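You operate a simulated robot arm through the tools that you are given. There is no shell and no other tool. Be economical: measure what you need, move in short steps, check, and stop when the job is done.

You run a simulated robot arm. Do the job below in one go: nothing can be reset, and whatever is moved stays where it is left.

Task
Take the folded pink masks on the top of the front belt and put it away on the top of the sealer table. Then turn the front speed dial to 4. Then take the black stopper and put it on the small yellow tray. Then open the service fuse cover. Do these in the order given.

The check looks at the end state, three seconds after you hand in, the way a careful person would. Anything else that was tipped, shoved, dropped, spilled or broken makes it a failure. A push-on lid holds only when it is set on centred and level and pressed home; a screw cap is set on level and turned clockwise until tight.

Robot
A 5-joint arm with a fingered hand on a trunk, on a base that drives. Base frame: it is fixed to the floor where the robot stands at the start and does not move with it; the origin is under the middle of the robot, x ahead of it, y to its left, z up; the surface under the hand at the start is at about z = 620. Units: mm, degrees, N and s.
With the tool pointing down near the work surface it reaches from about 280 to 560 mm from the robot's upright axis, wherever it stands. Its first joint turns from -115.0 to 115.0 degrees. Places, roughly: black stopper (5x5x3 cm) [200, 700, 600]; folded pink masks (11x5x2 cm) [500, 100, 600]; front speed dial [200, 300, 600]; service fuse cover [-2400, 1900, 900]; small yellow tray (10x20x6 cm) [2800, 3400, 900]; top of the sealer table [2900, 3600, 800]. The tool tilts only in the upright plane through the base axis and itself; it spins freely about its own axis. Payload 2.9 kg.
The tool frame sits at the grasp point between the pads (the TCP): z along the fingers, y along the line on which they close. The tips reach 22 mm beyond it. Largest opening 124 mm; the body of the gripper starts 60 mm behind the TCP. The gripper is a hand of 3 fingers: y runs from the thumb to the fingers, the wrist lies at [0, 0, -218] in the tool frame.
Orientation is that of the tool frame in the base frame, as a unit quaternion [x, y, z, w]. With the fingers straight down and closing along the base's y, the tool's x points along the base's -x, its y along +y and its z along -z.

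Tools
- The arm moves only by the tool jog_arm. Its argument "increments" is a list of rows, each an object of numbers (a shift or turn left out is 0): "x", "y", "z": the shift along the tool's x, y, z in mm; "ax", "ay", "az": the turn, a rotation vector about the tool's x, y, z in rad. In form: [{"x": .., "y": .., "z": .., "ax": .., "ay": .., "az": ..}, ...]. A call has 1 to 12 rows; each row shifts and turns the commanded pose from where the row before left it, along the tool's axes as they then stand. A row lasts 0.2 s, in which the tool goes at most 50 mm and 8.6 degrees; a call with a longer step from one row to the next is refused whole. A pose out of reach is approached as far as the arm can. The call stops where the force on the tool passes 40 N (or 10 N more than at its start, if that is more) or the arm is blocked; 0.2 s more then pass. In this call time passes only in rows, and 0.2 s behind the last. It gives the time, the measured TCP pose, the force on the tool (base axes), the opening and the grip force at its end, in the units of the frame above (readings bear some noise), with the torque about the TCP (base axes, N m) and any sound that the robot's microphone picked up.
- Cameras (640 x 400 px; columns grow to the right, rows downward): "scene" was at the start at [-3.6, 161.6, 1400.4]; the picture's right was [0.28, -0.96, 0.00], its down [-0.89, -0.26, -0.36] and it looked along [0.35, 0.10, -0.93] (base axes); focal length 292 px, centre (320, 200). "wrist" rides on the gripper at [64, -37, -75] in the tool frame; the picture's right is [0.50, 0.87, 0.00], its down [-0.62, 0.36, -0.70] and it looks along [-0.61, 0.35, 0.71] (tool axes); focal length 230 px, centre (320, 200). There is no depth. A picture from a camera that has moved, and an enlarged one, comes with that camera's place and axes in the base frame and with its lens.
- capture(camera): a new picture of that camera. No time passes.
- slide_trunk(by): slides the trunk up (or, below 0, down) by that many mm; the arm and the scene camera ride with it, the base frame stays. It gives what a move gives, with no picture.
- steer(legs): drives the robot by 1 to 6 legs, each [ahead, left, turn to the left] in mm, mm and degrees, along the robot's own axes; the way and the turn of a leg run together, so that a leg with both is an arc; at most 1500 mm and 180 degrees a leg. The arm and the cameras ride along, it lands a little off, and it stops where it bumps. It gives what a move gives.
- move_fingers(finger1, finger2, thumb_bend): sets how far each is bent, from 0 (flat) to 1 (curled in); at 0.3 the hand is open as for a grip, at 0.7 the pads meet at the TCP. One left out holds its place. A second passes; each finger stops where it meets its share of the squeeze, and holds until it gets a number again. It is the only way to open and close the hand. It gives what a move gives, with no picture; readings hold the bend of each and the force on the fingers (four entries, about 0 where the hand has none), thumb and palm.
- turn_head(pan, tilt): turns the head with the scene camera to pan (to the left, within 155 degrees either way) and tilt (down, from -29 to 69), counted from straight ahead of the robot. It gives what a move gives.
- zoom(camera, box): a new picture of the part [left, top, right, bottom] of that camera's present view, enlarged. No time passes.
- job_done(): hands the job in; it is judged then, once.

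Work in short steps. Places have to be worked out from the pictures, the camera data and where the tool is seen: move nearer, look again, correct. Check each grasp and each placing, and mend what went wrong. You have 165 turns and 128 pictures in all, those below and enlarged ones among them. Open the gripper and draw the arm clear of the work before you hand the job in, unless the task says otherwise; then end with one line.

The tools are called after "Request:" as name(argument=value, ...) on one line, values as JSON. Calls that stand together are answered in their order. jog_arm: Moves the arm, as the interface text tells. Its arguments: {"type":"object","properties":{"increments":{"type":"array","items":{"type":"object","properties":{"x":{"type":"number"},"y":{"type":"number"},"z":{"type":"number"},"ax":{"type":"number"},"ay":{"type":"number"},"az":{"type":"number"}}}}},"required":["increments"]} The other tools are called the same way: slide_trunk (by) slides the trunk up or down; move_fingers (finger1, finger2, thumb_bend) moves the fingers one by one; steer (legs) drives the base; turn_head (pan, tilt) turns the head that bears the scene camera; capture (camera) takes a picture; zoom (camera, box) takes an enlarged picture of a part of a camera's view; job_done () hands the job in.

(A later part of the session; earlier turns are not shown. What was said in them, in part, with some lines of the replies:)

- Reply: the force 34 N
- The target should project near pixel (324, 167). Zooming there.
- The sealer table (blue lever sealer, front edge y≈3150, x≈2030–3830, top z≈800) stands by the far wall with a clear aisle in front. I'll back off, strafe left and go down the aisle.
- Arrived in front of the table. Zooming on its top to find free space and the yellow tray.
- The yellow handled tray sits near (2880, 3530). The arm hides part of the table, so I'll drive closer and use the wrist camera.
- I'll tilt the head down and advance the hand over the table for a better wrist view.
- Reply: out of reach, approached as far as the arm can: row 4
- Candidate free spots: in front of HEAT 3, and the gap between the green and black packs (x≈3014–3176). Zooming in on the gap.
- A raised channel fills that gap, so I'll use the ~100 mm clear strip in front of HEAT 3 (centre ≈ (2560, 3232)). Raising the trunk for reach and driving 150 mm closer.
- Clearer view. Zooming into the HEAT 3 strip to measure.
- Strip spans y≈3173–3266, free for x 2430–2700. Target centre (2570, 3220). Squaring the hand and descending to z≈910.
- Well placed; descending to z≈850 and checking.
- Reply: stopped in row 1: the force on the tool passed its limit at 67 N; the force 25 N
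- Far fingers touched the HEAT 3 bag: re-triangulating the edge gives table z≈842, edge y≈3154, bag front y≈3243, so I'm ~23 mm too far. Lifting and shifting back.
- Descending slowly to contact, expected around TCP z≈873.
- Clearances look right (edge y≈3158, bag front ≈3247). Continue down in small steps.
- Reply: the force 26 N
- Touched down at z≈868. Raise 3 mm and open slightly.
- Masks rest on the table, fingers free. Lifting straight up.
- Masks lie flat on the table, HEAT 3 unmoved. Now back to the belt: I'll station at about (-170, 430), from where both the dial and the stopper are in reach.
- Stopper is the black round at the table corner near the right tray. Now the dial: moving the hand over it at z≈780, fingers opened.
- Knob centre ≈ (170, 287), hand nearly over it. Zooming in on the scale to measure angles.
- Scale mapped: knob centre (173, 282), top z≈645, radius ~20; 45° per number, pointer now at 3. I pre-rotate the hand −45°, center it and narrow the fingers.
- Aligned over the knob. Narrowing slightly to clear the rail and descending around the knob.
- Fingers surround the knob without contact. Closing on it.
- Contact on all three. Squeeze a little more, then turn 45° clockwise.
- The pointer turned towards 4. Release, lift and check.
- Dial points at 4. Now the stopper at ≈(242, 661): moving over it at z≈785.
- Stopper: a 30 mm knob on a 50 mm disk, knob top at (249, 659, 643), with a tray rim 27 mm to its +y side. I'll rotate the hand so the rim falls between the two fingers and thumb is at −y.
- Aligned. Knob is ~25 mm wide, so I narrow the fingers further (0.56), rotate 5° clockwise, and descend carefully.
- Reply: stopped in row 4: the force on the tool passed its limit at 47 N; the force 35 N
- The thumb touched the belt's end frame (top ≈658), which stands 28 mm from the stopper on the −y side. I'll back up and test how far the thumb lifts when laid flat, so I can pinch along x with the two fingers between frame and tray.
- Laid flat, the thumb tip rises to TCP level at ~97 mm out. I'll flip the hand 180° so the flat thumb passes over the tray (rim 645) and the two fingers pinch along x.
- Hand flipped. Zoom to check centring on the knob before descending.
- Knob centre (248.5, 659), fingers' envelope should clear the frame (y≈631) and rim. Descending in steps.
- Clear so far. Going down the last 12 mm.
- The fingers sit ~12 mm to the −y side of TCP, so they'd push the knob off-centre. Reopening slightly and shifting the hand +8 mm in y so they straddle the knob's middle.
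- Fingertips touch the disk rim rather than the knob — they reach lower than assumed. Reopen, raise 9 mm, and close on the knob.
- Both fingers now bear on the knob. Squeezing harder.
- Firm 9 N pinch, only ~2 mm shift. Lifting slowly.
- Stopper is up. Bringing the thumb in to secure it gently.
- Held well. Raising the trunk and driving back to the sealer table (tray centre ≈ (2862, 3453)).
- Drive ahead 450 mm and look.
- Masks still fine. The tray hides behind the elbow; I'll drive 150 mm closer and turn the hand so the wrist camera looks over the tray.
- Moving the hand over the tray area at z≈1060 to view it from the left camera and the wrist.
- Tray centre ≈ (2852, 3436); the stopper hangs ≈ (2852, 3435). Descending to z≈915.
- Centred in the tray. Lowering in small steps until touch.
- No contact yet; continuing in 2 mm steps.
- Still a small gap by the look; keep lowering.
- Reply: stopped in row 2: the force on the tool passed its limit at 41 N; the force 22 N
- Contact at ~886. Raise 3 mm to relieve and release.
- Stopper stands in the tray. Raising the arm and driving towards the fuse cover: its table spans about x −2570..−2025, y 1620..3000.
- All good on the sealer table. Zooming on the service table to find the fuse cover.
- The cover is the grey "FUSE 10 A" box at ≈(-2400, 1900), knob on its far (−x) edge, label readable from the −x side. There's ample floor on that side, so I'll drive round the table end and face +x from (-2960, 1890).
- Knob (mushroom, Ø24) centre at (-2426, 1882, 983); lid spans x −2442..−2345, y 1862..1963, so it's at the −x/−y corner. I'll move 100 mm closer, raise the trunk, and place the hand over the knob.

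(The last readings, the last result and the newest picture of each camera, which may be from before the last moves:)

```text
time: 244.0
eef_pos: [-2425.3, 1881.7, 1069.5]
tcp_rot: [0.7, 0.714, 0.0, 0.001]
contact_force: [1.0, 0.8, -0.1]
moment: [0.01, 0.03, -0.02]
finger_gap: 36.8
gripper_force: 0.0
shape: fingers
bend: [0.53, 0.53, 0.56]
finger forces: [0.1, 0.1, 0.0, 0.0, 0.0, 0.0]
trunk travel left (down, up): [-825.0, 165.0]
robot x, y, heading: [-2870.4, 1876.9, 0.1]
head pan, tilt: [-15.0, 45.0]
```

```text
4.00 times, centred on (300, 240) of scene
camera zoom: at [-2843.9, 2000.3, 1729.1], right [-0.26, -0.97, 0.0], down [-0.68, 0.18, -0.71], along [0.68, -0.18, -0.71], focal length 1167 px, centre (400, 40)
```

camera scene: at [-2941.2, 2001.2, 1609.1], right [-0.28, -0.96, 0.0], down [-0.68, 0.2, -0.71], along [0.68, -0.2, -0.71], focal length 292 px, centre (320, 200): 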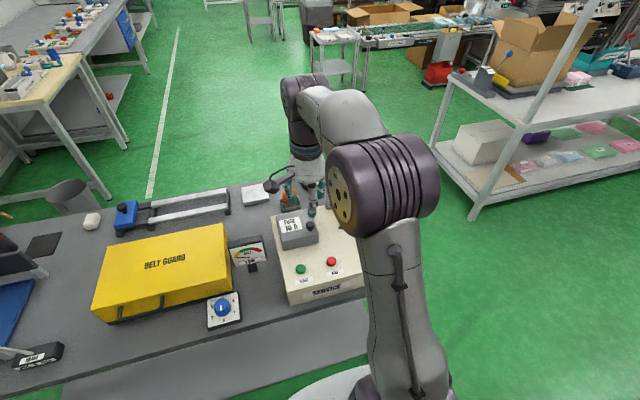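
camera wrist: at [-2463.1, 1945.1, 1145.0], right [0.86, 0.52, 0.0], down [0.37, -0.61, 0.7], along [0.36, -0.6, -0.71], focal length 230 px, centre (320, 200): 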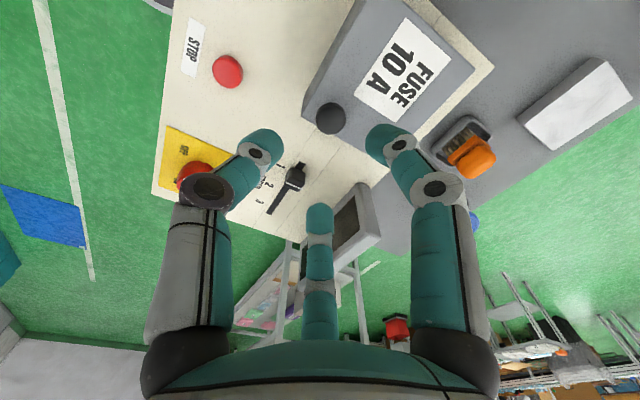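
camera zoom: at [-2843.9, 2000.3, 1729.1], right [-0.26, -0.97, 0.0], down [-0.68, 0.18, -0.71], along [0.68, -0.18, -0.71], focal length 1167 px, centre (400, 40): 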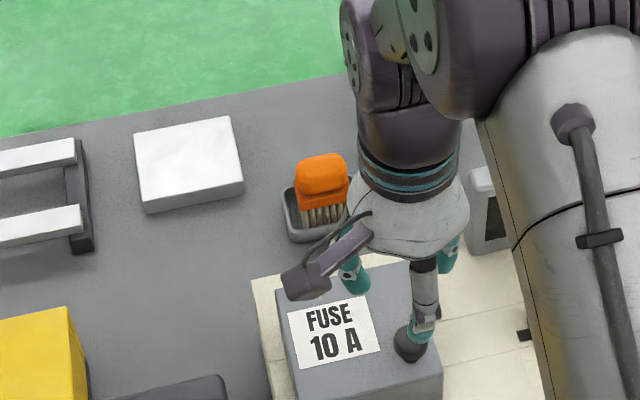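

Knob appears slightly off (+x). Descending to z≈1030 with a +5 mm x correction and re-measuring.

Request:
jog_arm(increments=[{"y": 6, "z": 20}, {"z": 20}])

Request:
zoom(camera="wrist", box=[220, 60, 420, 185])

Request:
zoom(camera="scene", box=[280, 240, 360, 290])

```text
time: 244.6
eef_pos: [-2420.2, 1883.2, 1031.1]
tcp_rot: [0.7, 0.714, -0.001, 0.0]
contact_force: [0.7, -0.3, -0.7]
moment: [0.01, -0.01, 0.06]
finger_gap: 37.1
gripper_force: 0.0
shape: fingers
bend: [0.53, 0.53, 0.56]
finger forces: [0.0, 0.0, 0.1, 0.0, 0.1, 0.1]
trunk travel left (down, up): [-825.0, 165.0]
robot x, y, heading: [-2867.6, 1877.0, 0.1]
head pan, tilt: [-15.0, 45.0]
```

```text
3.20 times, centred on (320, 122) of wrist
camera zoom: at [-2457.5, 1945.9, 1104.6], right [0.86, 0.52, 0.0], down [0.37, -0.61, 0.7], along [0.36, -0.6, -0.71], focal length 736 px, centre (320, 448)
```

zoom: 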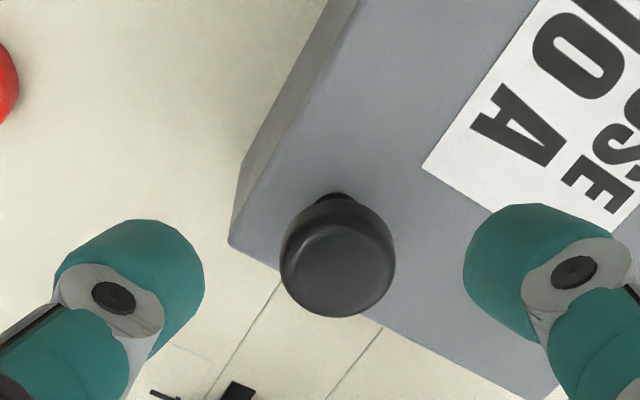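

```text
8.00 times, centred on (320, 265) of scene
camera zoom: at [-2844.2, 2000.2, 1729.1], right [-0.26, -0.97, 0.0], down [-0.68, 0.18, -0.71], along [0.68, -0.18, -0.71], focal length 2334 px, centre (320, -320)
```

zoom: 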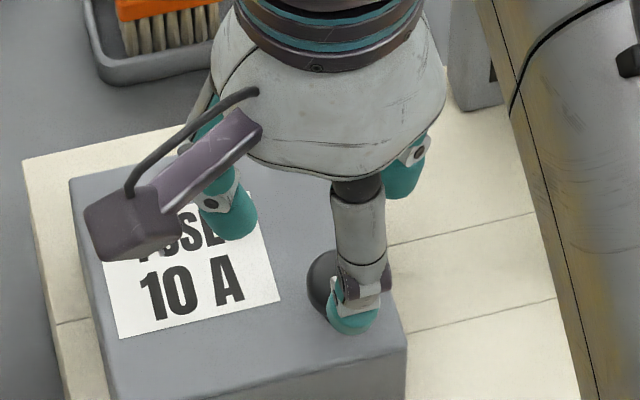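

Re-measured: knob head at ≈(-2413.5, 1879, 967). Correcting and descending around it to z≈983.

Request:
jog_arm(increments=[{"x": -4, "y": 7, "z": 15}, {"z": 15}, {"z": 10}, {"z": 8}])

Request:
zoom(camera="wrist", box=[220, 80, 420, 205])

```text
time: 245.6
eef_pos: [-2413.0, 1878.8, 981.8]
tcp_rot: [0.701, 0.713, 0.0, 0.0]
contact_force: [-0.5, 0.0, -0.2]
moment: [-0.02, 0.03, 0.01]
finger_gap: 37.0
gripper_force: 0.0
shape: fingers
bend: [0.53, 0.53, 0.56]
finger forces: [0.0, 0.0, 0.1, 0.1, 0.1, 0.0]
trunk travel left (down, up): [-825.0, 165.0]
robot x, y, heading: [-2865.0, 1875.5, -0.2]
head pan, tilt: [-15.0, 45.0]
```

```text
3.20 times, centred on (320, 142) of wrist
camera zoom: at [-2450.6, 1942.5, 1057.2], right [0.86, 0.52, 0.0], down [0.37, -0.61, 0.7], along [0.36, -0.6, -0.71], focal length 736 px, centre (320, 384)
```

zoom: 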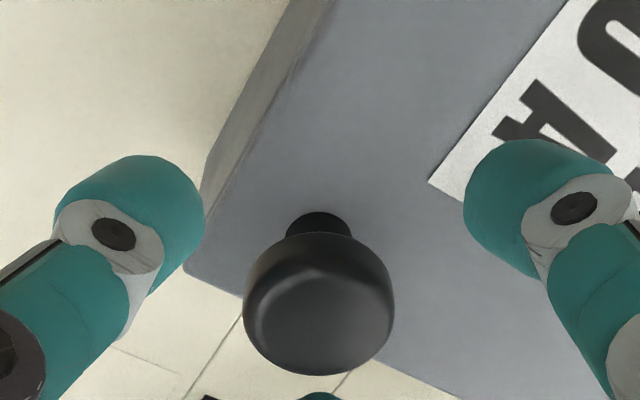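

Centred on the knob. Lowering 3 mm and closing.

Request:
jog_arm(increments=[{"z": 3}])

Request:
move_fingers(finger1=0.6, finger2=0.6, thumb_bend=0.6)

Request:
move_fingers(finger1=0.68, finger2=0.68, thumb_bend=0.68)

Request:
capture(camera="wrist")

```text
time: 246.0
eef_pos: [-2412.6, 1878.4, 979.6]
tcp_rot: [0.701, 0.713, 0.001, 0.0]
contact_force: [-0.1, -0.6, 0.0]
moment: [-0.02, 0.0, 0.03]
finger_gap: 37.0
gripper_force: 0.1
shape: fingers
bend: [0.53, 0.53, 0.56]
finger forces: [0.1, 0.0, 0.2, 0.0, 0.1, 0.1]
trunk travel left (down, up): [-825.0, 165.0]
robot x, y, heading: [-2863.7, 1874.4, -0.1]
head pan, tilt: [-15.0, 45.0]
```

```text
time: 247.0
eef_pos: [-2413.2, 1878.8, 979.4]
tcp_rot: [0.7, 0.714, 0.0, 0.0]
contact_force: [-0.5, -0.6, -0.3]
moment: [0.0, 0.03, -0.01]
finger_gap: 22.9
gripper_force: 0.8
shape: fingers
bend: [0.6, 0.59, 0.6]
finger forces: [0.1, 0.7, 0.0, 0.1, 0.1, 0.0]
trunk travel left (down, up): [-825.0, 165.0]
robot x, y, heading: [-2864.6, 1876.8, -0.2]
head pan, tilt: [-15.0, 45.0]
```

```text
time: 248.0
eef_pos: [-2412.8, 1877.6, 979.0]
tcp_rot: [0.7, 0.714, 0.0, 0.0]
contact_force: [0.5, -1.6, 1.0]
moment: [-0.06, 0.01, 0.03]
finger_gap: 8.9
gripper_force: 5.2
shape: fingers
bend: [0.65, 0.6, 0.66]
finger forces: [1.9, 5.5, 0.0, 0.1, 2.6, 0.0]
trunk travel left (down, up): [-825.0, 165.0]
robot x, y, heading: [-2864.0, 1876.9, -0.2]
head pan, tilt: [-15.0, 45.0]
```

```text
23 pictures are left
camera wrist: at [-2450.6, 1942.2, 1054.3], right [0.86, 0.52, 0.0], down [0.37, -0.61, 0.7], along [0.36, -0.6, -0.71], focal length 230 px, centre (320, 200)
```

wrist: 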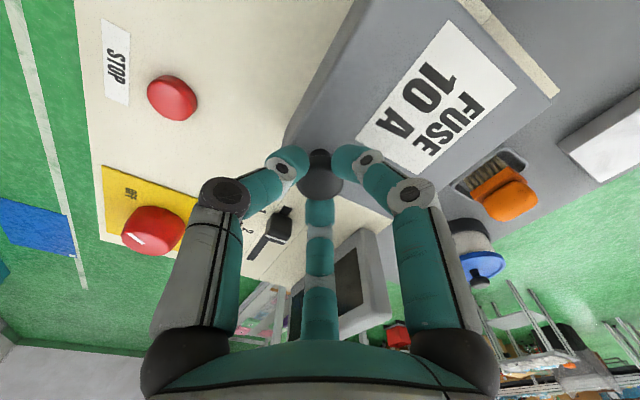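

Fingers close under/around the knob head. Lifting 8 mm and reading the forces to find the hinge direction.

Request:
jog_arm(increments=[{"z": -4}, {"z": -4}, {"z": -4}])

Request:
zoom(camera="scene", box=[264, 220, 376, 290])

```text
time: 248.8
eef_pos: [-2414.1, 1879.2, 991.5]
tcp_rot: [0.7, 0.714, 0.0, -0.001]
contact_force: [0.2, 0.4, 0.5]
moment: [-0.05, -0.02, 0.01]
finger_gap: 2.1
gripper_force: 0.1
shape: fingers
bend: [0.68, 0.68, 0.68]
finger forces: [0.1, 0.1, 0.1, 0.0, 0.0, 0.0]
trunk travel left (down, up): [-825.0, 165.0]
robot x, y, heading: [-2863.5, 1874.1, -0.2]
head pan, tilt: [-15.0, 45.0]
```

```text
5.71 times, centred on (320, 255) of scene
camera zoom: at [-2845.0, 2000.9, 1729.1], right [-0.26, -0.97, 0.0], down [-0.68, 0.18, -0.71], along [0.68, -0.18, -0.71], focal length 1667 px, centre (320, -114)
```

zoom: 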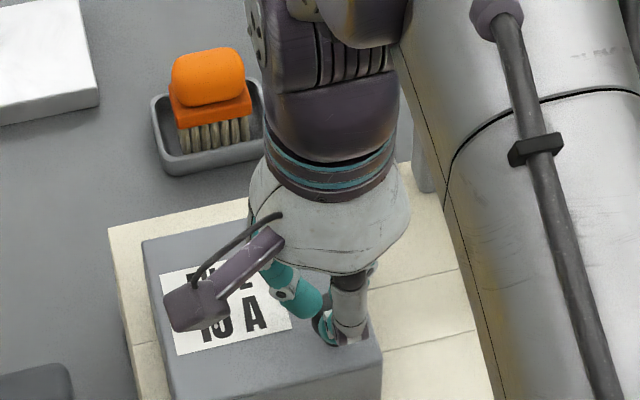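

The fingers slipped off over the dome. Raise, reopen, and go lower (to light contact with the lid).

Request:
jog_arm(increments=[{"z": -20}])

Request:
move_fingers(finger1=0.54, finger2=0.54, thumb_bend=0.54)

Request:
jog_arm(increments=[{"z": 15}, {"z": 12}, {"z": 6}, {"z": 4}, {"z": 3}, {"z": 2}])

Request:
zoom(camera="wrist", box=[220, 80, 420, 205])

```text
time: 249.2
eef_pos: [-2413.4, 1878.8, 1011.0]
tcp_rot: [0.701, 0.713, 0.0, 0.001]
contact_force: [-0.7, 0.2, 0.5]
moment: [0.0, -0.02, 0.03]
finger_gap: 2.2
gripper_force: 0.1
shape: fingers
bend: [0.68, 0.68, 0.68]
finger forces: [0.0, 0.1, 0.1, 0.1, 0.0, 0.0]
trunk travel left (down, up): [-825.0, 165.0]
robot x, y, heading: [-2864.7, 1871.9, -0.2]
head pan, tilt: [-15.0, 45.0]
```

```text
time: 250.2
eef_pos: [-2412.8, 1879.2, 1011.6]
tcp_rot: [0.7, 0.714, 0.0, 0.0]
contact_force: [0.3, -0.3, 0.0]
moment: [0.03, 0.0, -0.02]
finger_gap: 38.1
gripper_force: 0.0
shape: fingers
bend: [0.54, 0.54, 0.54]
finger forces: [0.0, 0.0, 0.0, 0.0, 0.0, 0.0]
trunk travel left (down, up): [-825.0, 165.0]
robot x, y, heading: [-2864.8, 1877.0, 0.3]
head pan, tilt: [-15.0, 45.0]
```

```text
time: 251.6
eef_pos: [-2412.7, 1878.2, 969.1]
tcp_rot: [0.7, 0.714, 0.0, 0.0]
contact_force: [0.5, 0.4, 0.1]
moment: [0.0, -0.03, 0.0]
finger_gap: 37.9
gripper_force: 0.0
shape: fingers
bend: [0.54, 0.54, 0.54]
finger forces: [0.0, 0.0, 0.0, 0.0, 0.0, 0.0]
trunk travel left (down, up): [-825.0, 165.0]
robot x, y, heading: [-2863.6, 1880.4, 0.2]
head pan, tilt: [-15.0, 45.0]
```

```text
3.20 times, centred on (320, 142) of wrist
camera zoom: at [-2450.2, 1942.4, 1044.5], right [0.86, 0.52, 0.0], down [0.37, -0.61, 0.7], along [0.36, -0.6, -0.71], focal length 736 px, centre (320, 384)
```

zoom: 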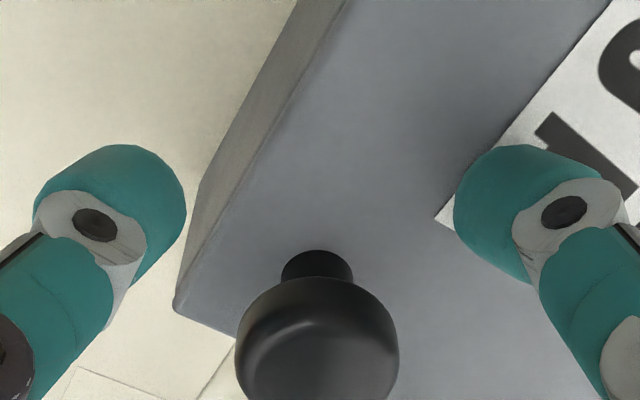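

Tips are now below the head. Closing around the stem.

Request:
move_fingers(finger1=0.62, finger2=0.62, thumb_bend=0.62)

Request:
move_fingers(finger1=0.7, finger2=0.7, thumb_bend=0.7)

Request:
jog_arm(increments=[{"z": -4}, {"z": -4}])

```text
time: 252.6
eef_pos: [-2412.0, 1879.0, 970.6]
tcp_rot: [0.7, 0.714, 0.0, 0.0]
contact_force: [0.2, -0.7, -0.3]
moment: [-0.02, 0.0, 0.01]
finger_gap: 17.5
gripper_force: 0.1
shape: fingers
bend: [0.62, 0.6, 0.62]
finger forces: [0.0, 1.1, 0.0, 0.0, 0.1, 0.1]
trunk travel left (down, up): [-825.0, 165.0]
robot x, y, heading: [-2865.8, 1877.6, -0.0]
head pan, tilt: [-15.0, 45.0]
```

```text
time: 253.6
eef_pos: [-2412.2, 1879.3, 969.6]
tcp_rot: [0.7, 0.714, 0.0, 0.0]
contact_force: [0.8, -1.6, -0.9]
moment: [-0.01, 0.02, 0.01]
finger_gap: 5.2
gripper_force: 5.7
shape: fingers
bend: [0.66, 0.62, 0.68]
finger forces: [2.1, 5.1, 0.1, 0.0, 3.3, 0.1]
trunk travel left (down, up): [-825.0, 165.0]
robot x, y, heading: [-2867.2, 1879.1, -0.2]
head pan, tilt: [-15.0, 45.0]
```

```text
time: 254.2
eef_pos: [-2409.5, 1879.7, 976.1]
tcp_rot: [0.7, 0.714, -0.001, 0.0]
contact_force: [8.5, -0.9, -8.3]
moment: [0.07, -0.08, 0.09]
finger_gap: 4.2
gripper_force: 6.3
shape: fingers
bend: [0.66, 0.62, 0.68]
finger forces: [3.0, 7.7, 0.0, 0.0, 1.7, 0.0]
trunk travel left (down, up): [-825.0, 165.0]
robot x, y, heading: [-2867.8, 1879.5, -0.0]
head pan, tilt: [-15.0, 45.0]
```

Force (+8 x, −8 z) and drift show the lid swings up towards +x: hinge on the +x edge. I'll follow the arc, tilting the hand with it.

Request:
jog_arm(increments=[{"y": 4.5, "ax": 0.09}, {"y": 3, "z": -4.8, "ax": 0.06}, {"y": 3, "z": -4.8, "ax": 0.06}])

Request:
zoom(camera="scene", box=[248, 210, 376, 290])

```text
time: 255.0
eef_pos: [-2399.7, 1879.0, 985.1]
tcp_rot: [0.696, 0.71, -0.075, -0.076]
contact_force: [6.7, -2.5, -5.8]
moment: [0.0, -0.09, 0.04]
finger_gap: 4.0
gripper_force: 5.5
shape: fingers
bend: [0.66, 0.62, 0.69]
finger forces: [2.5, 6.6, 0.0, 0.1, 2.0, 0.1]
trunk travel left (down, up): [-825.0, 165.0]
robot x, y, heading: [-2866.3, 1876.2, 0.2]
head pan, tilt: [-15.0, 45.0]
```

```text
5.00 times, centred on (312, 250) of scene
camera zoom: at [-2841.2, 1999.7, 1729.1], right [-0.26, -0.97, 0.0], down [-0.68, 0.18, -0.71], along [0.68, -0.18, -0.71], focal length 1458 px, centre (360, -50)
```

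zoom: 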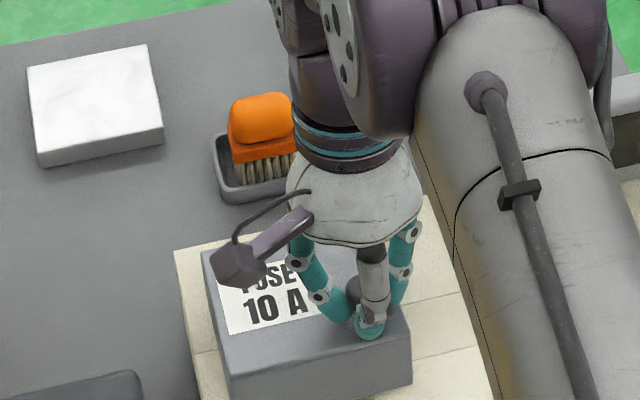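

Moving compliantly. Continuing along the arc.

Request:
jog_arm(increments=[{"y": 3.5, "z": -4.5, "ax": 0.06}, {"y": 3.5, "z": -4.5, "ax": 0.06}, {"y": 3.5, "z": -4.5, "ax": 0.06}])

Request:
zoom(camera="scene", box=[248, 210, 376, 290])

```text
time: 255.8
eef_pos: [-2385.5, 1879.1, 996.4]
tcp_rot: [0.687, 0.7, -0.137, -0.139]
contact_force: [4.1, -2.4, -5.1]
moment: [0.02, -0.03, 0.04]
finger_gap: 2.3
gripper_force: 4.3
shape: fingers
bend: [0.66, 0.61, 0.69]
finger forces: [1.9, 5.5, 0.1, 0.1, 1.0, 0.0]
trunk travel left (down, up): [-825.0, 165.0]
robot x, y, heading: [-2868.4, 1874.2, -0.1]
head pan, tilt: [-15.0, 45.0]
```

```text
5.00 times, centred on (312, 250) of scene
camera zoom: at [-2841.9, 1999.6, 1729.1], right [-0.26, -0.97, 0.0], down [-0.68, 0.18, -0.71], along [0.68, -0.18, -0.71], focal length 1458 px, centre (360, -50)
```

zoom: 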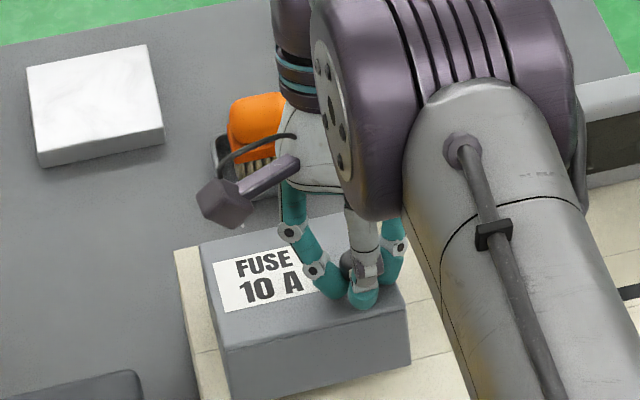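

The lid is lifting (hand tilt 23°). Continuing.

Request:
jog_arm(increments=[{"y": 3.8, "z": -5.2, "ax": 0.07}, {"y": 3.8, "z": -5.2, "ax": 0.07}, {"y": 3.8, "z": -5.2, "ax": 0.07}, {"y": 3.8, "z": -5.2, "ax": 0.07}])

Request:
zoom(camera="scene", box=[248, 210, 376, 290])

```text
time: 256.8
eef_pos: [-2425.4, 1882.2, 1020.6]
tcp_rot: [0.662, 0.674, -0.233, -0.23]
contact_force: [-0.9, -0.2, -0.5]
moment: [-0.02, 0.0, 0.0]
finger_gap: 0.0
gripper_force: 0.0
shape: fingers
bend: [0.69, 0.69, 0.7]
finger forces: [0.1, 0.0, 0.0, 0.0, 0.0, 0.0]
out of reach, approached as far as the arm can: row 2, 3, 4
trunk travel left (down, up): [-825.0, 165.0]
robot x, y, heading: [-2865.9, 1877.7, -0.1]
head pan, tilt: [-15.0, 45.0]
```

```text
5.00 times, centred on (312, 250) of scene
camera zoom: at [-2844.4, 2000.4, 1729.1], right [-0.26, -0.97, 0.0], down [-0.68, 0.18, -0.71], along [0.68, -0.18, -0.71], focal length 1458 px, centre (360, -50)
```

zoom: 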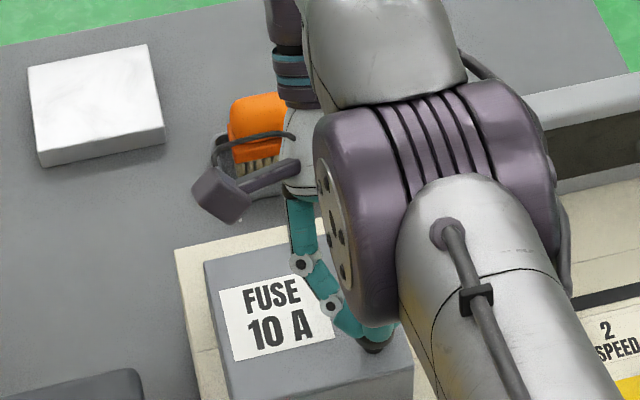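

The arm ran out of reach and the lid dropped shut again. I'll lift clear, level the hand, and drive closer for more reach.

Request:
jog_arm(increments=[{"y": -24.7, "z": -31.4}, {"y": -24.7, "z": -31.4}, {"ax": -0.133}, {"ax": -0.133}, {"ax": -0.133}, {"ax": -0.133}, {"ax": -0.133}])

Request:
steer(legs=[[60, 0, 0]])

Request:
steer(legs=[[70, 0, 0]])

```text
time: 258.4
eef_pos: [-2426.3, 1881.0, 1100.9]
tcp_rot: [0.7, 0.714, -0.002, -0.001]
contact_force: [-0.1, 0.4, 0.2]
moment: [0.03, -0.02, 0.0]
finger_gap: 0.0
gripper_force: 0.0
shape: fingers
bend: [0.69, 0.69, 0.7]
finger forces: [0.0, 0.1, 0.0, 0.0, 0.0, 0.1]
trunk travel left (down, up): [-825.0, 165.0]
robot x, y, heading: [-2866.8, 1874.3, 0.0]
head pan, tilt: [-15.0, 45.0]
```

```text
time: 259.4
eef_pos: [-2386.7, 1881.4, 1099.1]
tcp_rot: [0.7, 0.714, -0.003, -0.003]
contact_force: [0.6, 0.2, -0.8]
moment: [0.01, 0.04, -0.01]
finger_gap: 0.0
gripper_force: 0.1
shape: fingers
bend: [0.69, 0.69, 0.7]
finger forces: [0.1, 0.0, 0.1, 0.0, 0.0, 0.0]
trunk travel left (down, up): [-825.0, 165.0]
robot x, y, heading: [-2829.0, 1875.0, 0.1]
head pan, tilt: [-15.0, 45.0]
stopped in leg 1: the robot was blocked; the commanded pose is now the measured one
```

```text
time: 260.1
eef_pos: [-2390.6, 1880.9, 1100.3]
tcp_rot: [0.7, 0.714, -0.002, -0.001]
contact_force: [0.0, -0.4, 0.4]
moment: [0.03, -0.02, 0.03]
finger_gap: 0.0
gripper_force: 0.0
shape: fingers
bend: [0.69, 0.69, 0.7]
finger forces: [0.0, 0.0, 0.0, 0.0, 0.0, 0.0]
trunk travel left (down, up): [-825.0, 165.0]
robot x, y, heading: [-2827.3, 1878.3, -0.1]
head pan, tilt: [-15.0, 45.0]
stopped in leg 1: the robot was blocked; the commanded pose is now the measured one
```

Base is blocked 40 mm further in. New plan: pinch the knob with just the two fingers at its ±y sides (they act as a pivot along the hinge direction), thumb flat, so the hand can stay vertical through the whole swing.

Request:
move_fingers(finger1=0.52, finger2=0.52, thumb_bend=0.0)

Request:
jog_arm(increments=[{"x": -2, "y": -32}, {"z": 30}, {"z": 30}, {"z": 30}])

Request:
capture(camera="wrist")

```text
time: 261.1
eef_pos: [-2389.7, 1881.9, 1099.5]
tcp_rot: [0.701, 0.714, -0.002, -0.002]
contact_force: [0.2, -0.1, -0.3]
moment: [0.04, 0.02, 0.01]
finger_gap: 102.5
gripper_force: 0.0
shape: fingers
bend: [0.52, 0.52, 0.0]
finger forces: [0.0, 0.1, 0.1, 0.0, 0.0, 0.0]
trunk travel left (down, up): [-825.0, 165.0]
robot x, y, heading: [-2830.9, 1878.1, -0.1]
head pan, tilt: [-15.0, 45.0]
```

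```text
time: 262.1
eef_pos: [-2421.4, 1878.6, 1010.4]
tcp_rot: [0.7, 0.714, -0.002, -0.002]
contact_force: [0.2, 0.4, -0.2]
moment: [0.0, 0.0, -0.01]
finger_gap: 102.4
gripper_force: 0.0
shape: fingers
bend: [0.52, 0.52, 0.0]
finger forces: [0.1, 0.0, 0.1, 0.0, 0.0, 0.1]
trunk travel left (down, up): [-825.0, 165.0]
robot x, y, heading: [-2832.7, 1873.4, 0.4]
head pan, tilt: [-15.0, 45.0]
```

```text
17 pictures are left
camera wrist: at [-2459.0, 1941.9, 1085.8], right [0.86, 0.52, 0.0], down [0.37, -0.61, 0.7], along [0.36, -0.6, -0.71], focal length 230 px, centre (320, 200)
```

wrist: 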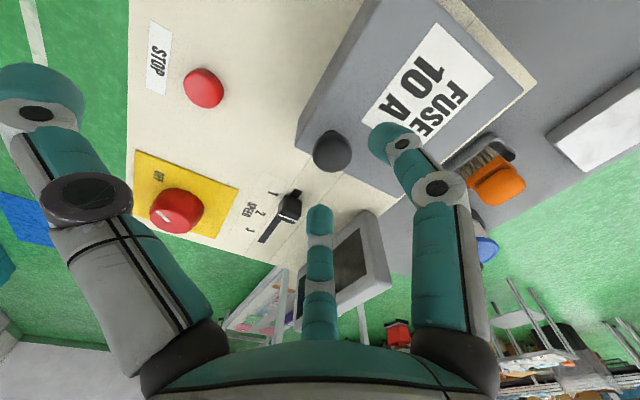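

Knob confirmed at (-2413.5, 1880). Descending to z≈970 and pinching with the two fingers.

Request:
jog_arm(increments=[{"z": 15}, {"z": 12}, {"z": 8}, {"z": 5}])

Request:
move_fingers(finger1=0.61, finger2=0.61)

Request:
zoom(camera="wrist", box=[220, 80, 420, 205])

```text
time: 263.1
eef_pos: [-2420.6, 1878.1, 969.4]
tcp_rot: [0.7, 0.714, -0.002, -0.002]
contact_force: [-0.3, 0.1, 0.2]
moment: [0.01, 0.02, 0.01]
finger_gap: 102.4
gripper_force: 0.0
shape: fingers
bend: [0.52, 0.52, 0.0]
finger forces: [0.0, 0.1, 0.1, 0.0, 0.0, 0.0]
trunk travel left (down, up): [-825.0, 165.0]
robot x, y, heading: [-2827.4, 1877.1, -0.1]
head pan, tilt: [-15.0, 45.0]
```

```text
time: 264.1
eef_pos: [-2422.3, 1878.8, 969.4]
tcp_rot: [0.7, 0.714, -0.001, -0.002]
contact_force: [0.4, -1.5, -0.4]
moment: [-0.03, 0.0, -0.02]
finger_gap: 93.4
gripper_force: 0.7
shape: fingers
bend: [0.61, 0.59, 0.0]
finger forces: [0.0, 1.5, 0.0, 0.1, 0.0, 0.0]
trunk travel left (down, up): [-825.0, 165.0]
robot x, y, heading: [-2832.1, 1878.6, -0.1]
head pan, tilt: [-15.0, 45.0]
```

```text
3.20 times, centred on (320, 142) of wrist
camera zoom: at [-2459.6, 1941.4, 1045.5], right [0.86, 0.52, 0.0], down [0.37, -0.61, 0.7], along [0.36, -0.6, -0.71], focal length 736 px, centre (320, 384)
```

zoom: 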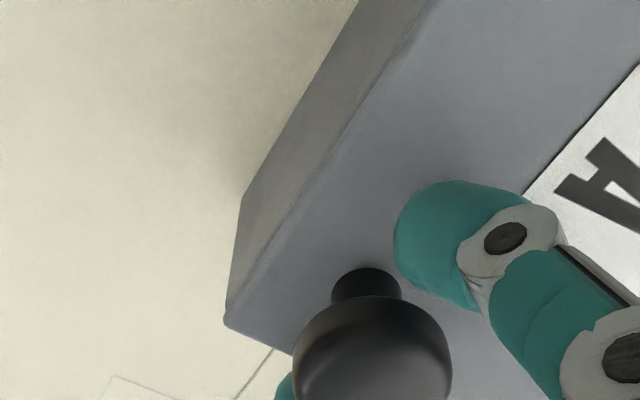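

f2 touches; shifting 2 mm to −y and squeezing.

Request:
jog_arm(increments=[{"x": -2.5}])

Request:
move_fingers(finger1=0.76, finger2=0.76)

Request:
zoom(camera="wrist", box=[220, 80, 420, 205])

```text
time: 264.5
eef_pos: [-2421.7, 1875.8, 970.0]
tcp_rot: [0.7, 0.714, -0.002, -0.002]
contact_force: [0.4, -0.1, -0.7]
moment: [0.04, 0.03, 0.02]
finger_gap: 92.9
gripper_force: 0.1
shape: fingers
bend: [0.61, 0.6, 0.0]
finger forces: [0.0, 0.4, 0.0, 0.1, 0.1, 0.1]
trunk travel left (down, up): [-825.0, 165.0]
robot x, y, heading: [-2827.2, 1876.8, 0.1]
head pan, tilt: [-15.0, 45.0]
```

```text
time: 265.5
eef_pos: [-2421.1, 1876.0, 969.8]
tcp_rot: [0.7, 0.714, -0.002, -0.002]
contact_force: [5.9, -1.3, -4.6]
moment: [0.04, 0.0, -0.02]
finger_gap: 88.4
gripper_force: 8.1
shape: fingers
bend: [0.63, 0.62, 0.0]
finger forces: [7.5, 8.5, 0.1, 0.0, 0.0, 0.0]
trunk travel left (down, up): [-825.0, 165.0]
robot x, y, heading: [-2830.5, 1876.8, -0.2]
head pan, tilt: [-15.0, 45.0]
```

```text
3.20 times, centred on (320, 142) of wrist
camera zoom: at [-2458.1, 1939.2, 1044.9], right [0.86, 0.52, -0.01], down [0.37, -0.61, 0.7], along [0.36, -0.6, -0.71], focal length 736 px, centre (320, 384)
```

zoom: 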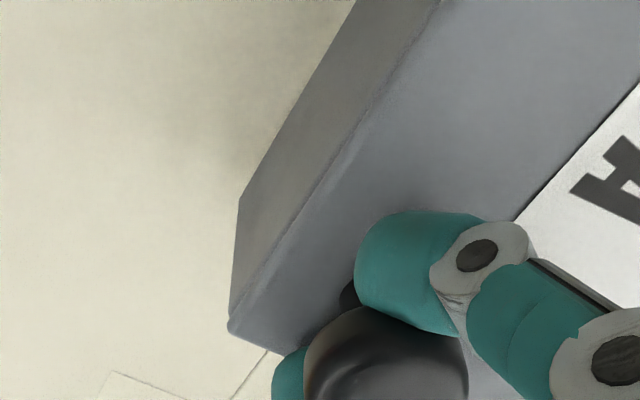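

Good pinch (8 N each). Following the arc upward and towards +x with the hand vertical.

Request:
jog_arm(increments=[{"y": 5.2, "z": -6.2}, {"y": 5.2, "z": -6.2}, {"y": 5.2, "z": -6.2}])

Request:
jog_arm(increments=[{"y": 6.6, "z": -4.6}, {"y": 6.6, "z": -4.6}, {"y": 6.6, "z": -4.6}])

Request:
zoom(camera="scene", box=[248, 210, 408, 310])

```text
time: 266.3
eef_pos: [-2406.3, 1875.3, 989.5]
tcp_rot: [0.7, 0.714, -0.001, -0.002]
contact_force: [-0.1, -2.5, -0.6]
moment: [-0.04, 0.01, 0.01]
finger_gap: 81.5
gripper_force: 3.1
shape: fingers
bend: [0.75, 0.73, 0.0]
finger forces: [0.0, 6.5, 0.0, 0.0, 0.0, 0.2]
trunk travel left (down, up): [-825.0, 165.0]
robot x, y, heading: [-2829.6, 1874.9, -0.1]
head pan, tilt: [-15.0, 45.0]
```

```text
time: 267.1
eef_pos: [-2387.2, 1876.6, 1004.0]
tcp_rot: [0.7, 0.714, -0.002, -0.001]
contact_force: [-1.6, -3.6, 3.2]
moment: [-0.04, 0.06, -0.06]
finger_gap: 81.2
gripper_force: 7.2
shape: fingers
bend: [0.75, 0.73, 0.0]
finger forces: [0.0, 14.6, 0.0, 0.1, 0.0, 0.0]
trunk travel left (down, up): [-825.0, 165.0]
robot x, y, heading: [-2828.9, 1878.4, 0.0]
head pan, tilt: [-15.0, 45.0]
```

```text
4.00 times, centred on (328, 260) of scene
camera zoom: at [-2810.1, 1999.3, 1729.2], right [-0.26, -0.97, 0.0], down [-0.68, 0.18, -0.71], along [0.68, -0.18, -0.71], focal length 1167 px, centre (288, -40)
```

zoom: 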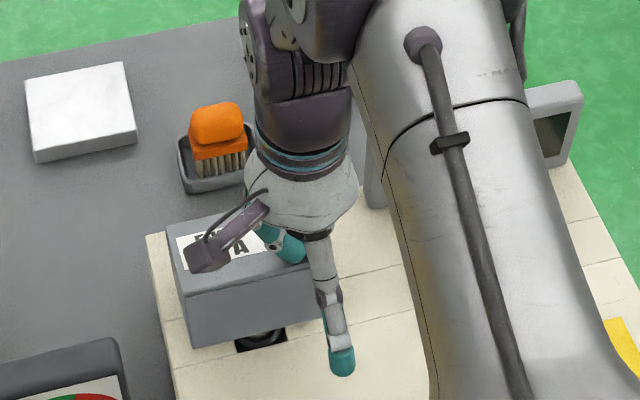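

The lid is up ~30° (fuse recess visible), though the pinch has slipped to one finger. Checking the wrist view before going on.

Request:
capture(camera="wrist")

```text
13 pictures are left
camera wrist: at [-2424.5, 1939.1, 1077.9], right [0.86, 0.52, 0.0], down [0.37, -0.61, 0.7], along [0.36, -0.6, -0.71], focal length 230 px, centre (320, 200)
```

wrist: 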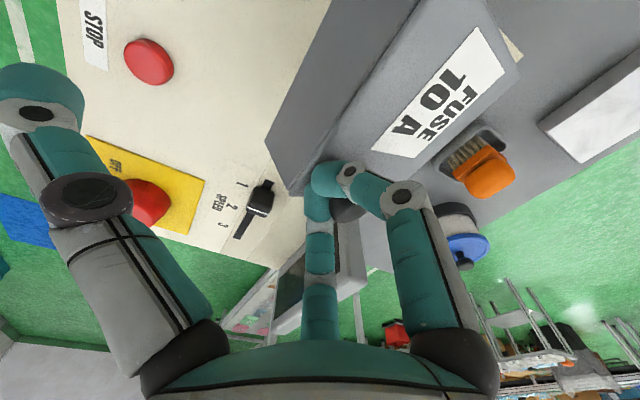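

The closed fingers now sit behind the knob (−x side), hooked under its head, so pushing +x keeps swinging the lid open. Continuing along the arc.

Request:
jog_arm(increments=[{"y": 7.6, "z": -2.7}, {"y": 7.6, "z": -2.7}, {"y": 7.6, "z": -2.7}])

Request:
jog_arm(increments=[{"y": 8, "z": -0.7}, {"y": 8, "z": -0.7}, {"y": 8, "z": -0.7}])

Request:
zoom(camera="scene", box=[248, 210, 408, 310])

```text
time: 267.9
eef_pos: [-2365.4, 1875.5, 1012.0]
tcp_rot: [0.7, 0.714, 0.0, -0.001]
contact_force: [-5.0, -6.9, 13.8]
moment: [-0.13, 0.06, -0.05]
finger_gap: 81.1
gripper_force: 13.0
shape: fingers
bend: [0.76, 0.74, 0.0]
finger forces: [0.0, 27.3, 0.1, 0.1, 0.0, 0.1]
trunk travel left (down, up): [-825.0, 165.0]
robot x, y, heading: [-2833.1, 1875.6, -0.0]
head pan, tilt: [-15.0, 45.0]
```

```text
time: 268.7
eef_pos: [-2343.3, 1873.8, 1015.9]
tcp_rot: [0.701, 0.713, 0.001, 0.001]
contact_force: [-7.1, -11.7, 34.3]
moment: [-0.19, 0.07, -0.04]
finger_gap: 82.1
gripper_force: 34.5
shape: fingers
bend: [0.78, 0.77, 0.0]
finger forces: [25.4, 42.9, 0.1, 0.1, 0.0, 0.0]
trunk travel left (down, up): [-825.0, 165.0]
robot x, y, heading: [-2832.2, 1877.3, -0.1]
head pan, tilt: [-15.0, 45.0]
```

```text
4.00 times, centred on (328, 260) of scene
camera zoom: at [-2816.9, 1996.5, 1729.7], right [-0.26, -0.97, 0.0], down [-0.68, 0.18, -0.71], along [0.69, -0.18, -0.7], focal length 1167 px, centre (288, -40)
```

zoom: 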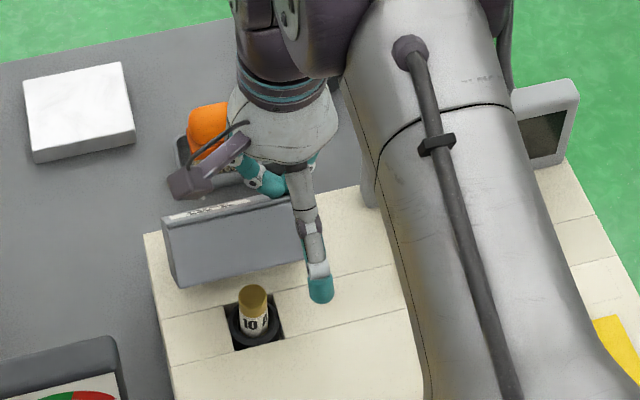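

Lid ~60° open with the fuse visible. Upward force is 34 N, so I ease up ~6 mm and keep pushing +x.

Request:
jog_arm(increments=[{"z": -5}, {"y": 3, "z": -4}, {"y": 6, "z": -1}])

Request:
zoom(camera="scene", box=[248, 210, 408, 310])

```text
time: 269.5
eef_pos: [-2331.3, 1877.7, 1021.6]
tcp_rot: [0.7, 0.714, -0.002, -0.002]
contact_force: [0.6, 0.0, 0.0]
moment: [0.0, -0.03, 0.01]
finger_gap: 81.9
gripper_force: 0.0
shape: fingers
bend: [0.75, 0.73, 0.0]
finger forces: [0.0, 0.0, 0.0, 0.0, 0.0, 0.0]
trunk travel left (down, up): [-825.0, 165.0]
robot x, y, heading: [-2830.4, 1874.3, 0.0]
head pan, tilt: [-15.0, 45.0]
```

```text
4.00 times, centred on (328, 260) of scene
camera zoom: at [-2808.7, 2000.4, 1728.9], right [-0.26, -0.97, 0.0], down [-0.68, 0.18, -0.71], along [0.68, -0.18, -0.71], focal length 1167 px, centre (288, -40)
```

zoom: 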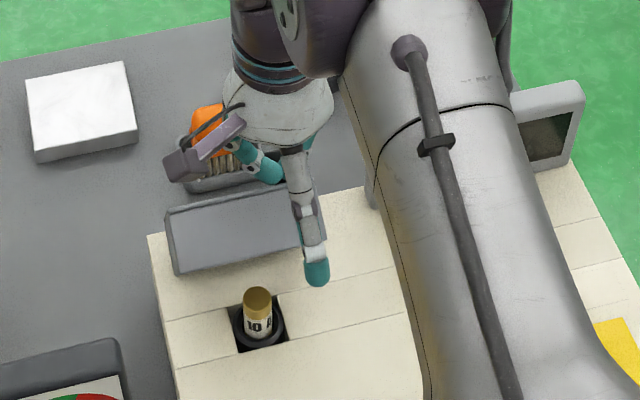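

No load on the hand now and the lid stays up by itself. Raising the hand and checking the lid's position.

Request:
jog_arm(increments=[{"z": -20}, {"z": -40}, {"z": -40}, {"y": -40}, {"y": -45}, {"y": -45}])

Request:
capture(camera="scene")

Request:
capture(camera="wrist")

```text
time: 270.9
eef_pos: [-2461.5, 1876.7, 1124.6]
tcp_rot: [0.7, 0.714, -0.001, -0.001]
contact_force: [0.6, 0.7, -0.6]
moment: [-0.01, -0.01, 0.01]
finger_gap: 82.1
gripper_force: 0.0
shape: fingers
bend: [0.75, 0.73, 0.0]
finger forces: [0.1, 0.1, 0.1, 0.0, 0.1, 0.0]
trunk travel left (down, up): [-825.0, 165.0]
robot x, y, heading: [-2827.3, 1876.1, -0.1]
head pan, tilt: [-15.0, 45.0]
```

```text
10 pictures are left
camera scene: at [-2810.9, 2000.3, 1729.1], right [-0.26, -0.97, 0.0], down [-0.68, 0.18, -0.71], along [0.68, -0.18, -0.71], focal length 292 px, centre (320, 200)
```

scene: 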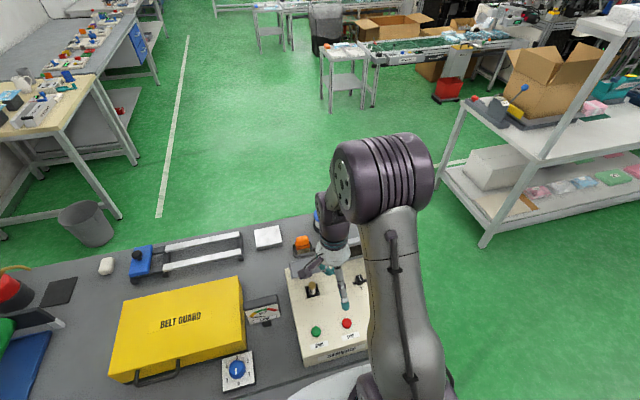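

```text
9 pictures are left
camera wrist: at [-2499.2, 1939.4, 1198.5], right [0.86, 0.52, 0.0], down [0.37, -0.61, 0.7], along [0.36, -0.6, -0.71], focal length 230 px, centre (320, 200)
```

wrist: 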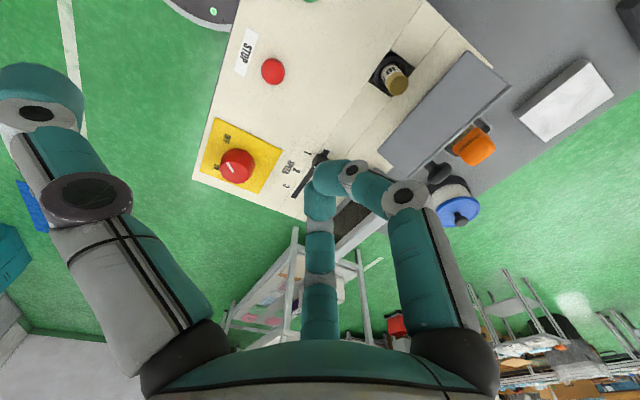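

Request:
zoom(camera="wrist", box=[340, 30, 540, 220])

Request:
zoom(camera="scene", box=[270, 215, 366, 290])

```text
2.11 times, centred on (440, 125) of wrist
camera zoom: at [-2499.2, 1939.4, 1198.5], right [0.86, 0.52, 0.0], down [0.37, -0.61, 0.7], along [0.36, -0.6, -0.71], focal length 484 px, centre (67, 358)
```

zoom: 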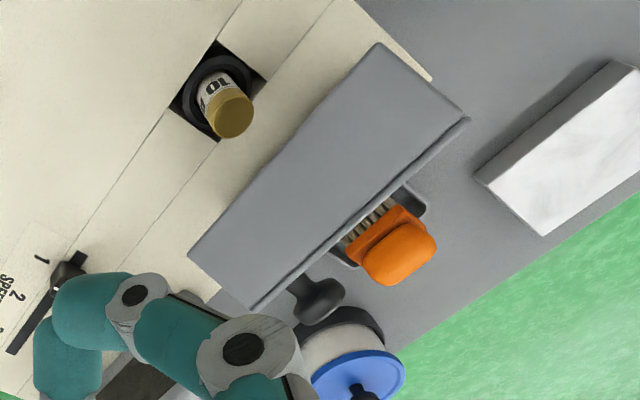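

```text
5.33 times, centred on (318, 252) of scene
camera zoom: at [-2810.9, 2000.3, 1729.1], right [-0.26, -0.97, 0.0], down [-0.68, 0.18, -0.71], along [0.68, -0.18, -0.71], focal length 1556 px, centre (331, -80)
```

zoom: 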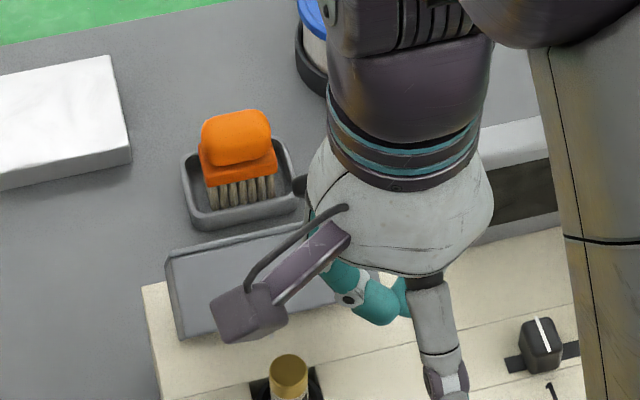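

The lid stands by itself at about 60° (front face vector analysis). I'll push its underside further with the closed fingers from the −x side, staying above the fuse.

Request:
jog_arm(increments=[{"x": 25, "z": 30}, {"z": 40}, {"z": 40}, {"z": 10}])

Request:
jog_arm(increments=[{"y": 15}, {"y": 15}, {"y": 12}, {"y": 12}, {"y": 12}])

Request:
zoom(camera="scene", box=[248, 200, 408, 300])

```text
time: 271.9
eef_pos: [-2460.5, 1901.3, 1001.3]
tcp_rot: [0.7, 0.714, -0.001, -0.002]
contact_force: [-1.2, -0.2, 0.6]
moment: [-0.03, -0.02, 0.02]
finger_gap: 81.7
gripper_force: 0.0
shape: fingers
bend: [0.75, 0.73, 0.0]
finger forces: [0.0, 0.0, 0.1, 0.1, 0.0, 0.0]
trunk travel left (down, up): [-825.0, 165.0]
robot x, y, heading: [-2831.1, 1877.3, -0.0]
head pan, tilt: [-15.0, 45.0]
```

```text
time: 273.1
eef_pos: [-2394.5, 1901.9, 1001.8]
tcp_rot: [0.701, 0.713, -0.002, -0.001]
contact_force: [-0.5, 0.5, -0.5]
moment: [-0.05, -0.03, 0.02]
finger_gap: 82.2
gripper_force: 0.1
shape: fingers
bend: [0.75, 0.73, 0.0]
finger forces: [0.0, 0.0, 0.0, 0.0, 0.0, 0.0]
trunk travel left (down, up): [-825.0, 165.0]
robot x, y, heading: [-2829.8, 1874.4, 0.3]
head pan, tilt: [-15.0, 45.0]
```

```text
4.00 times, centred on (328, 250) of scene
camera zoom: at [-2808.7, 2000.4, 1729.1], right [-0.26, -0.97, 0.0], down [-0.68, 0.18, -0.71], along [0.68, -0.18, -0.71], focal length 1167 px, centre (288, 0)
```

zoom: 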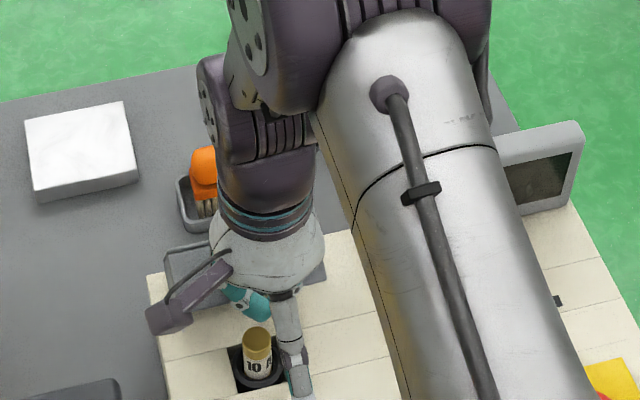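

No contact yet; continuing +x in short steps.

Request:
jog_arm(increments=[{"y": 10}, {"y": 10}, {"y": 10}, {"y": 8}])

Request:
jog_arm(increments=[{"y": 8}, {"y": 8}, {"y": 8}])

Request:
zoom(camera="scene", box=[248, 200, 408, 300])

```text
time: 274.1
eef_pos: [-2362.1, 1901.2, 1005.8]
tcp_rot: [0.7, 0.714, 0.001, 0.001]
contact_force: [-7.8, -5.2, 32.9]
moment: [-0.51, -0.37, -0.14]
finger_gap: 82.5
gripper_force: 15.7
shape: fingers
bend: [0.75, 0.74, 0.0]
finger forces: [2.1, 29.4, 0.0, 0.0, 0.1, 0.0]
trunk travel left (down, up): [-825.0, 165.0]
robot x, y, heading: [-2827.1, 1876.2, 0.4]
head pan, tilt: [-15.0, 45.0]
```

```text
time: 274.9
eef_pos: [-2339.4, 1900.8, 1003.5]
tcp_rot: [0.7, 0.714, -0.003, -0.003]
contact_force: [-21.2, -2.3, -0.1]
moment: [0.03, 0.05, -0.34]
finger_gap: 82.8
gripper_force: 10.3
shape: fingers
bend: [0.75, 0.73, 0.0]
finger forces: [2.1, 18.5, 0.0, 0.0, 0.0, 0.0]
trunk travel left (down, up): [-825.0, 165.0]
robot x, y, heading: [-2830.5, 1876.4, -0.2]
head pan, tilt: [-15.0, 45.0]
```

```text
4.00 times, centred on (328, 250) of scene
camera zoom: at [-2815.7, 1999.3, 1729.2], right [-0.26, -0.97, 0.0], down [-0.68, 0.18, -0.71], along [0.69, -0.18, -0.7], focal length 1167 px, centre (288, 0)
```

zoom: 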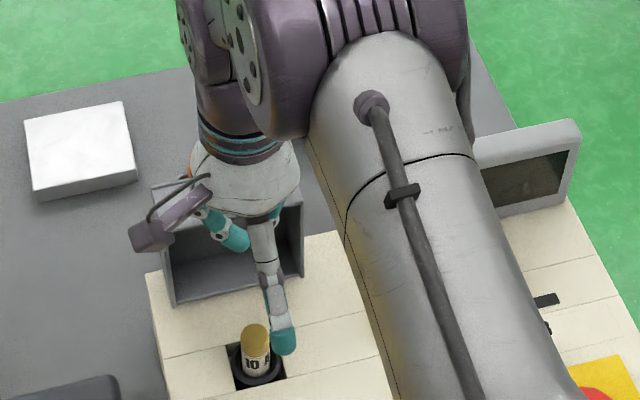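

The lid is now roughly vertical with its hollow inside facing us. One more small push to see if it goes further or is at its stop.

Request:
jog_arm(increments=[{"y": 5}, {"y": 5}, {"y": 5}])

Request:
zoom(camera="scene", box=[248, 200, 408, 300])

```text
time: 275.5
eef_pos: [-2338.2, 1901.5, 1003.5]
tcp_rot: [0.701, 0.713, -0.008, -0.007]
contact_force: [-26.3, -1.1, 17.2]
moment: [-0.1, -0.18, -0.22]
finger_gap: 82.8
gripper_force: 15.1
shape: fingers
bend: [0.75, 0.73, 0.0]
finger forces: [8.4, 22.1, 0.0, 0.1, 0.1, 0.0]
trunk travel left (down, up): [-825.0, 165.0]
robot x, y, heading: [-2831.8, 1874.3, -0.0]
head pan, tilt: [-15.0, 45.0]
stopped in row 2: the force on the tool passed its limit at 42 N (the readings are from after the stop); the commanded pose is now the measured one
```

```text
4.00 times, centred on (328, 250) of scene
camera zoom: at [-2820.2, 1999.9, 1729.8], right [-0.26, -0.97, 0.0], down [-0.68, 0.18, -0.71], along [0.69, -0.18, -0.7], focal length 1167 px, centre (288, 0)
```

zoom: 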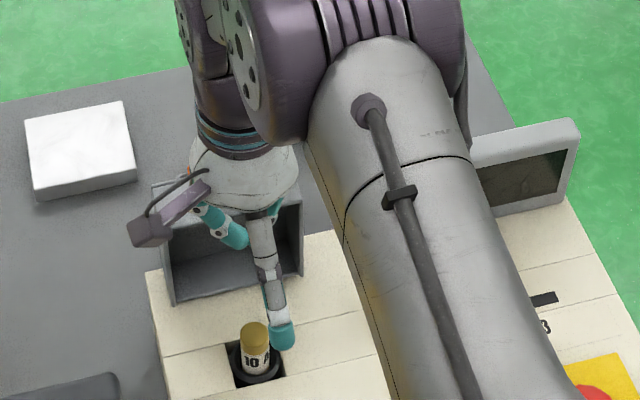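

It's at its stop. Withdrawing straight back, then up, and checking that the lid stays open.

Request:
jog_arm(increments=[{"y": -15}, {"y": -30}, {"y": -40}, {"y": -40}, {"z": -40}, {"z": -45}, {"y": -10, "z": -45}])

Request:
zoom(camera="scene", box=[248, 200, 408, 300])

Request:
zoom(camera="wrist", box=[300, 0, 540, 150])

```text
time: 277.1
eef_pos: [-2464.6, 1901.7, 1133.8]
tcp_rot: [0.701, 0.713, -0.006, -0.004]
contact_force: [-0.6, 0.0, 0.1]
moment: [-0.02, -0.03, 0.02]
finger_gap: 82.6
gripper_force: 0.0
shape: fingers
bend: [0.75, 0.73, 0.0]
finger forces: [0.0, 0.0, 0.1, 0.0, 0.0, 0.0]
trunk travel left (down, up): [-825.0, 165.0]
robot x, y, heading: [-2830.9, 1875.9, -0.4]
head pan, tilt: [-15.0, 45.0]
```

```text
4.00 times, centred on (328, 250) of scene
camera zoom: at [-2812.3, 2000.2, 1729.1], right [-0.26, -0.97, 0.0], down [-0.68, 0.18, -0.71], along [0.68, -0.18, -0.71], focal length 1167 px, centre (288, 0)
```

zoom: 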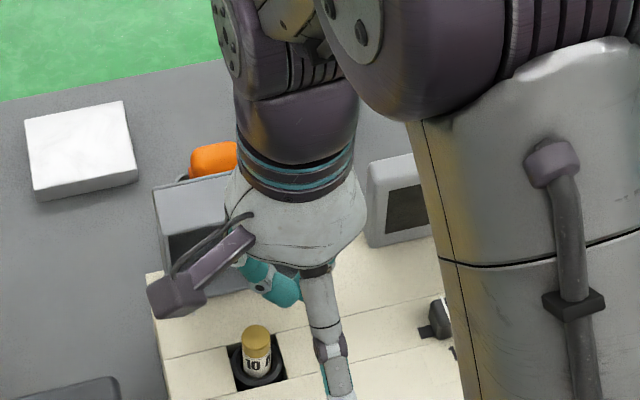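

```text
2.67 times, centred on (420, 75) of wrist
camera zoom: at [-2500.9, 1964.6, 1209.2], right [0.86, 0.52, -0.01], down [0.38, -0.61, 0.7], along [0.35, -0.6, -0.72], focal length 614 px, centre (53, 533)
```

zoom: 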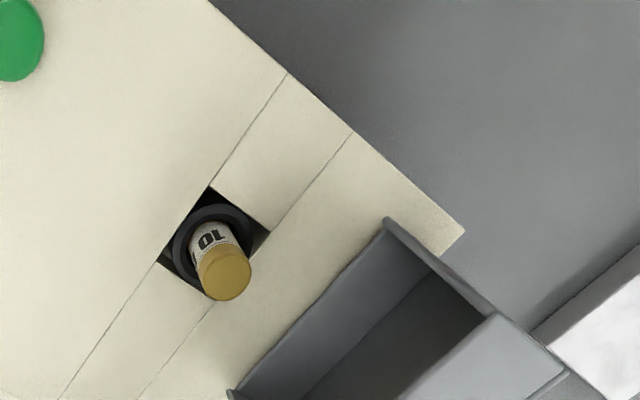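

The lid stays fully open. Opening the hand and backing the robot off, then a last check.

Request:
move_fingers(finger1=0.3, finger2=0.3, thumb_bend=0.3)

Request:
steer(legs=[[-350, 0, 0]])

Request:
zoom(camera="scene", box=[200, 120, 440, 270])

```text
time: 278.1
eef_pos: [-2462.1, 1901.9, 1132.6]
tcp_rot: [0.7, 0.714, -0.007, -0.005]
contact_force: [-0.6, -0.4, -0.5]
moment: [-0.03, -0.01, -0.03]
finger_gap: 103.8
gripper_force: 0.0
shape: fingers
bend: [0.3, 0.3, 0.3]
finger forces: [0.1, 0.0, 0.1, 0.0, 0.0, 0.1]
trunk travel left (down, up): [-825.0, 165.0]
robot x, y, heading: [-2832.6, 1872.8, -0.1]
head pan, tilt: [-15.0, 45.0]
```

```text
time: 280.3
eef_pos: [-2815.8, 1902.0, 1133.0]
tcp_rot: [0.701, 0.713, -0.007, -0.005]
contact_force: [-0.4, 0.9, 0.0]
moment: [-0.01, -0.02, 0.02]
finger_gap: 103.8
gripper_force: 0.0
shape: fingers
bend: [0.3, 0.3, 0.3]
finger forces: [0.1, 0.0, 0.0, 0.0, 0.1, 0.0]
trunk travel left (down, up): [-825.0, 165.0]
robot x, y, heading: [-3185.5, 1875.8, 0.1]
head pan, tilt: [-15.0, 45.0]
```

```text
2.67 times, centred on (320, 195) of scene
camera zoom: at [-3162.5, 2000.3, 1729.1], right [-0.26, -0.97, 0.0], down [-0.68, 0.18, -0.71], along [0.68, -0.18, -0.71], focal length 778 px, centre (320, 213)
```

zoom: 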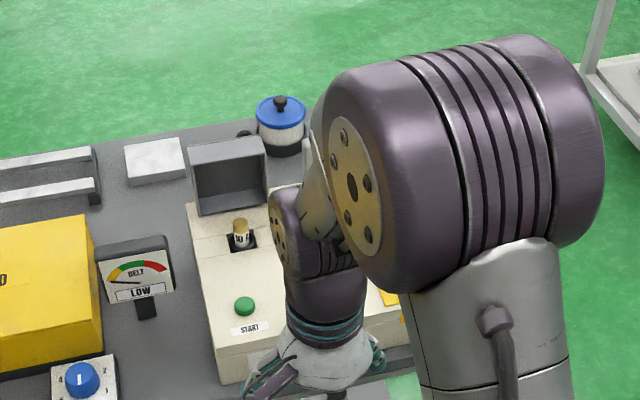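

The fuse cover stands open, the hand is open and the arm is clear of the work. Handing in.

Request:
job_done()

```text
The job is handed in.
```

I did all four steps in order and handed the job in. The pink masks are on the sealer table, the front speed dial points at 4, the black stopper is on the small yellow tray, and the service fuse cover is open.
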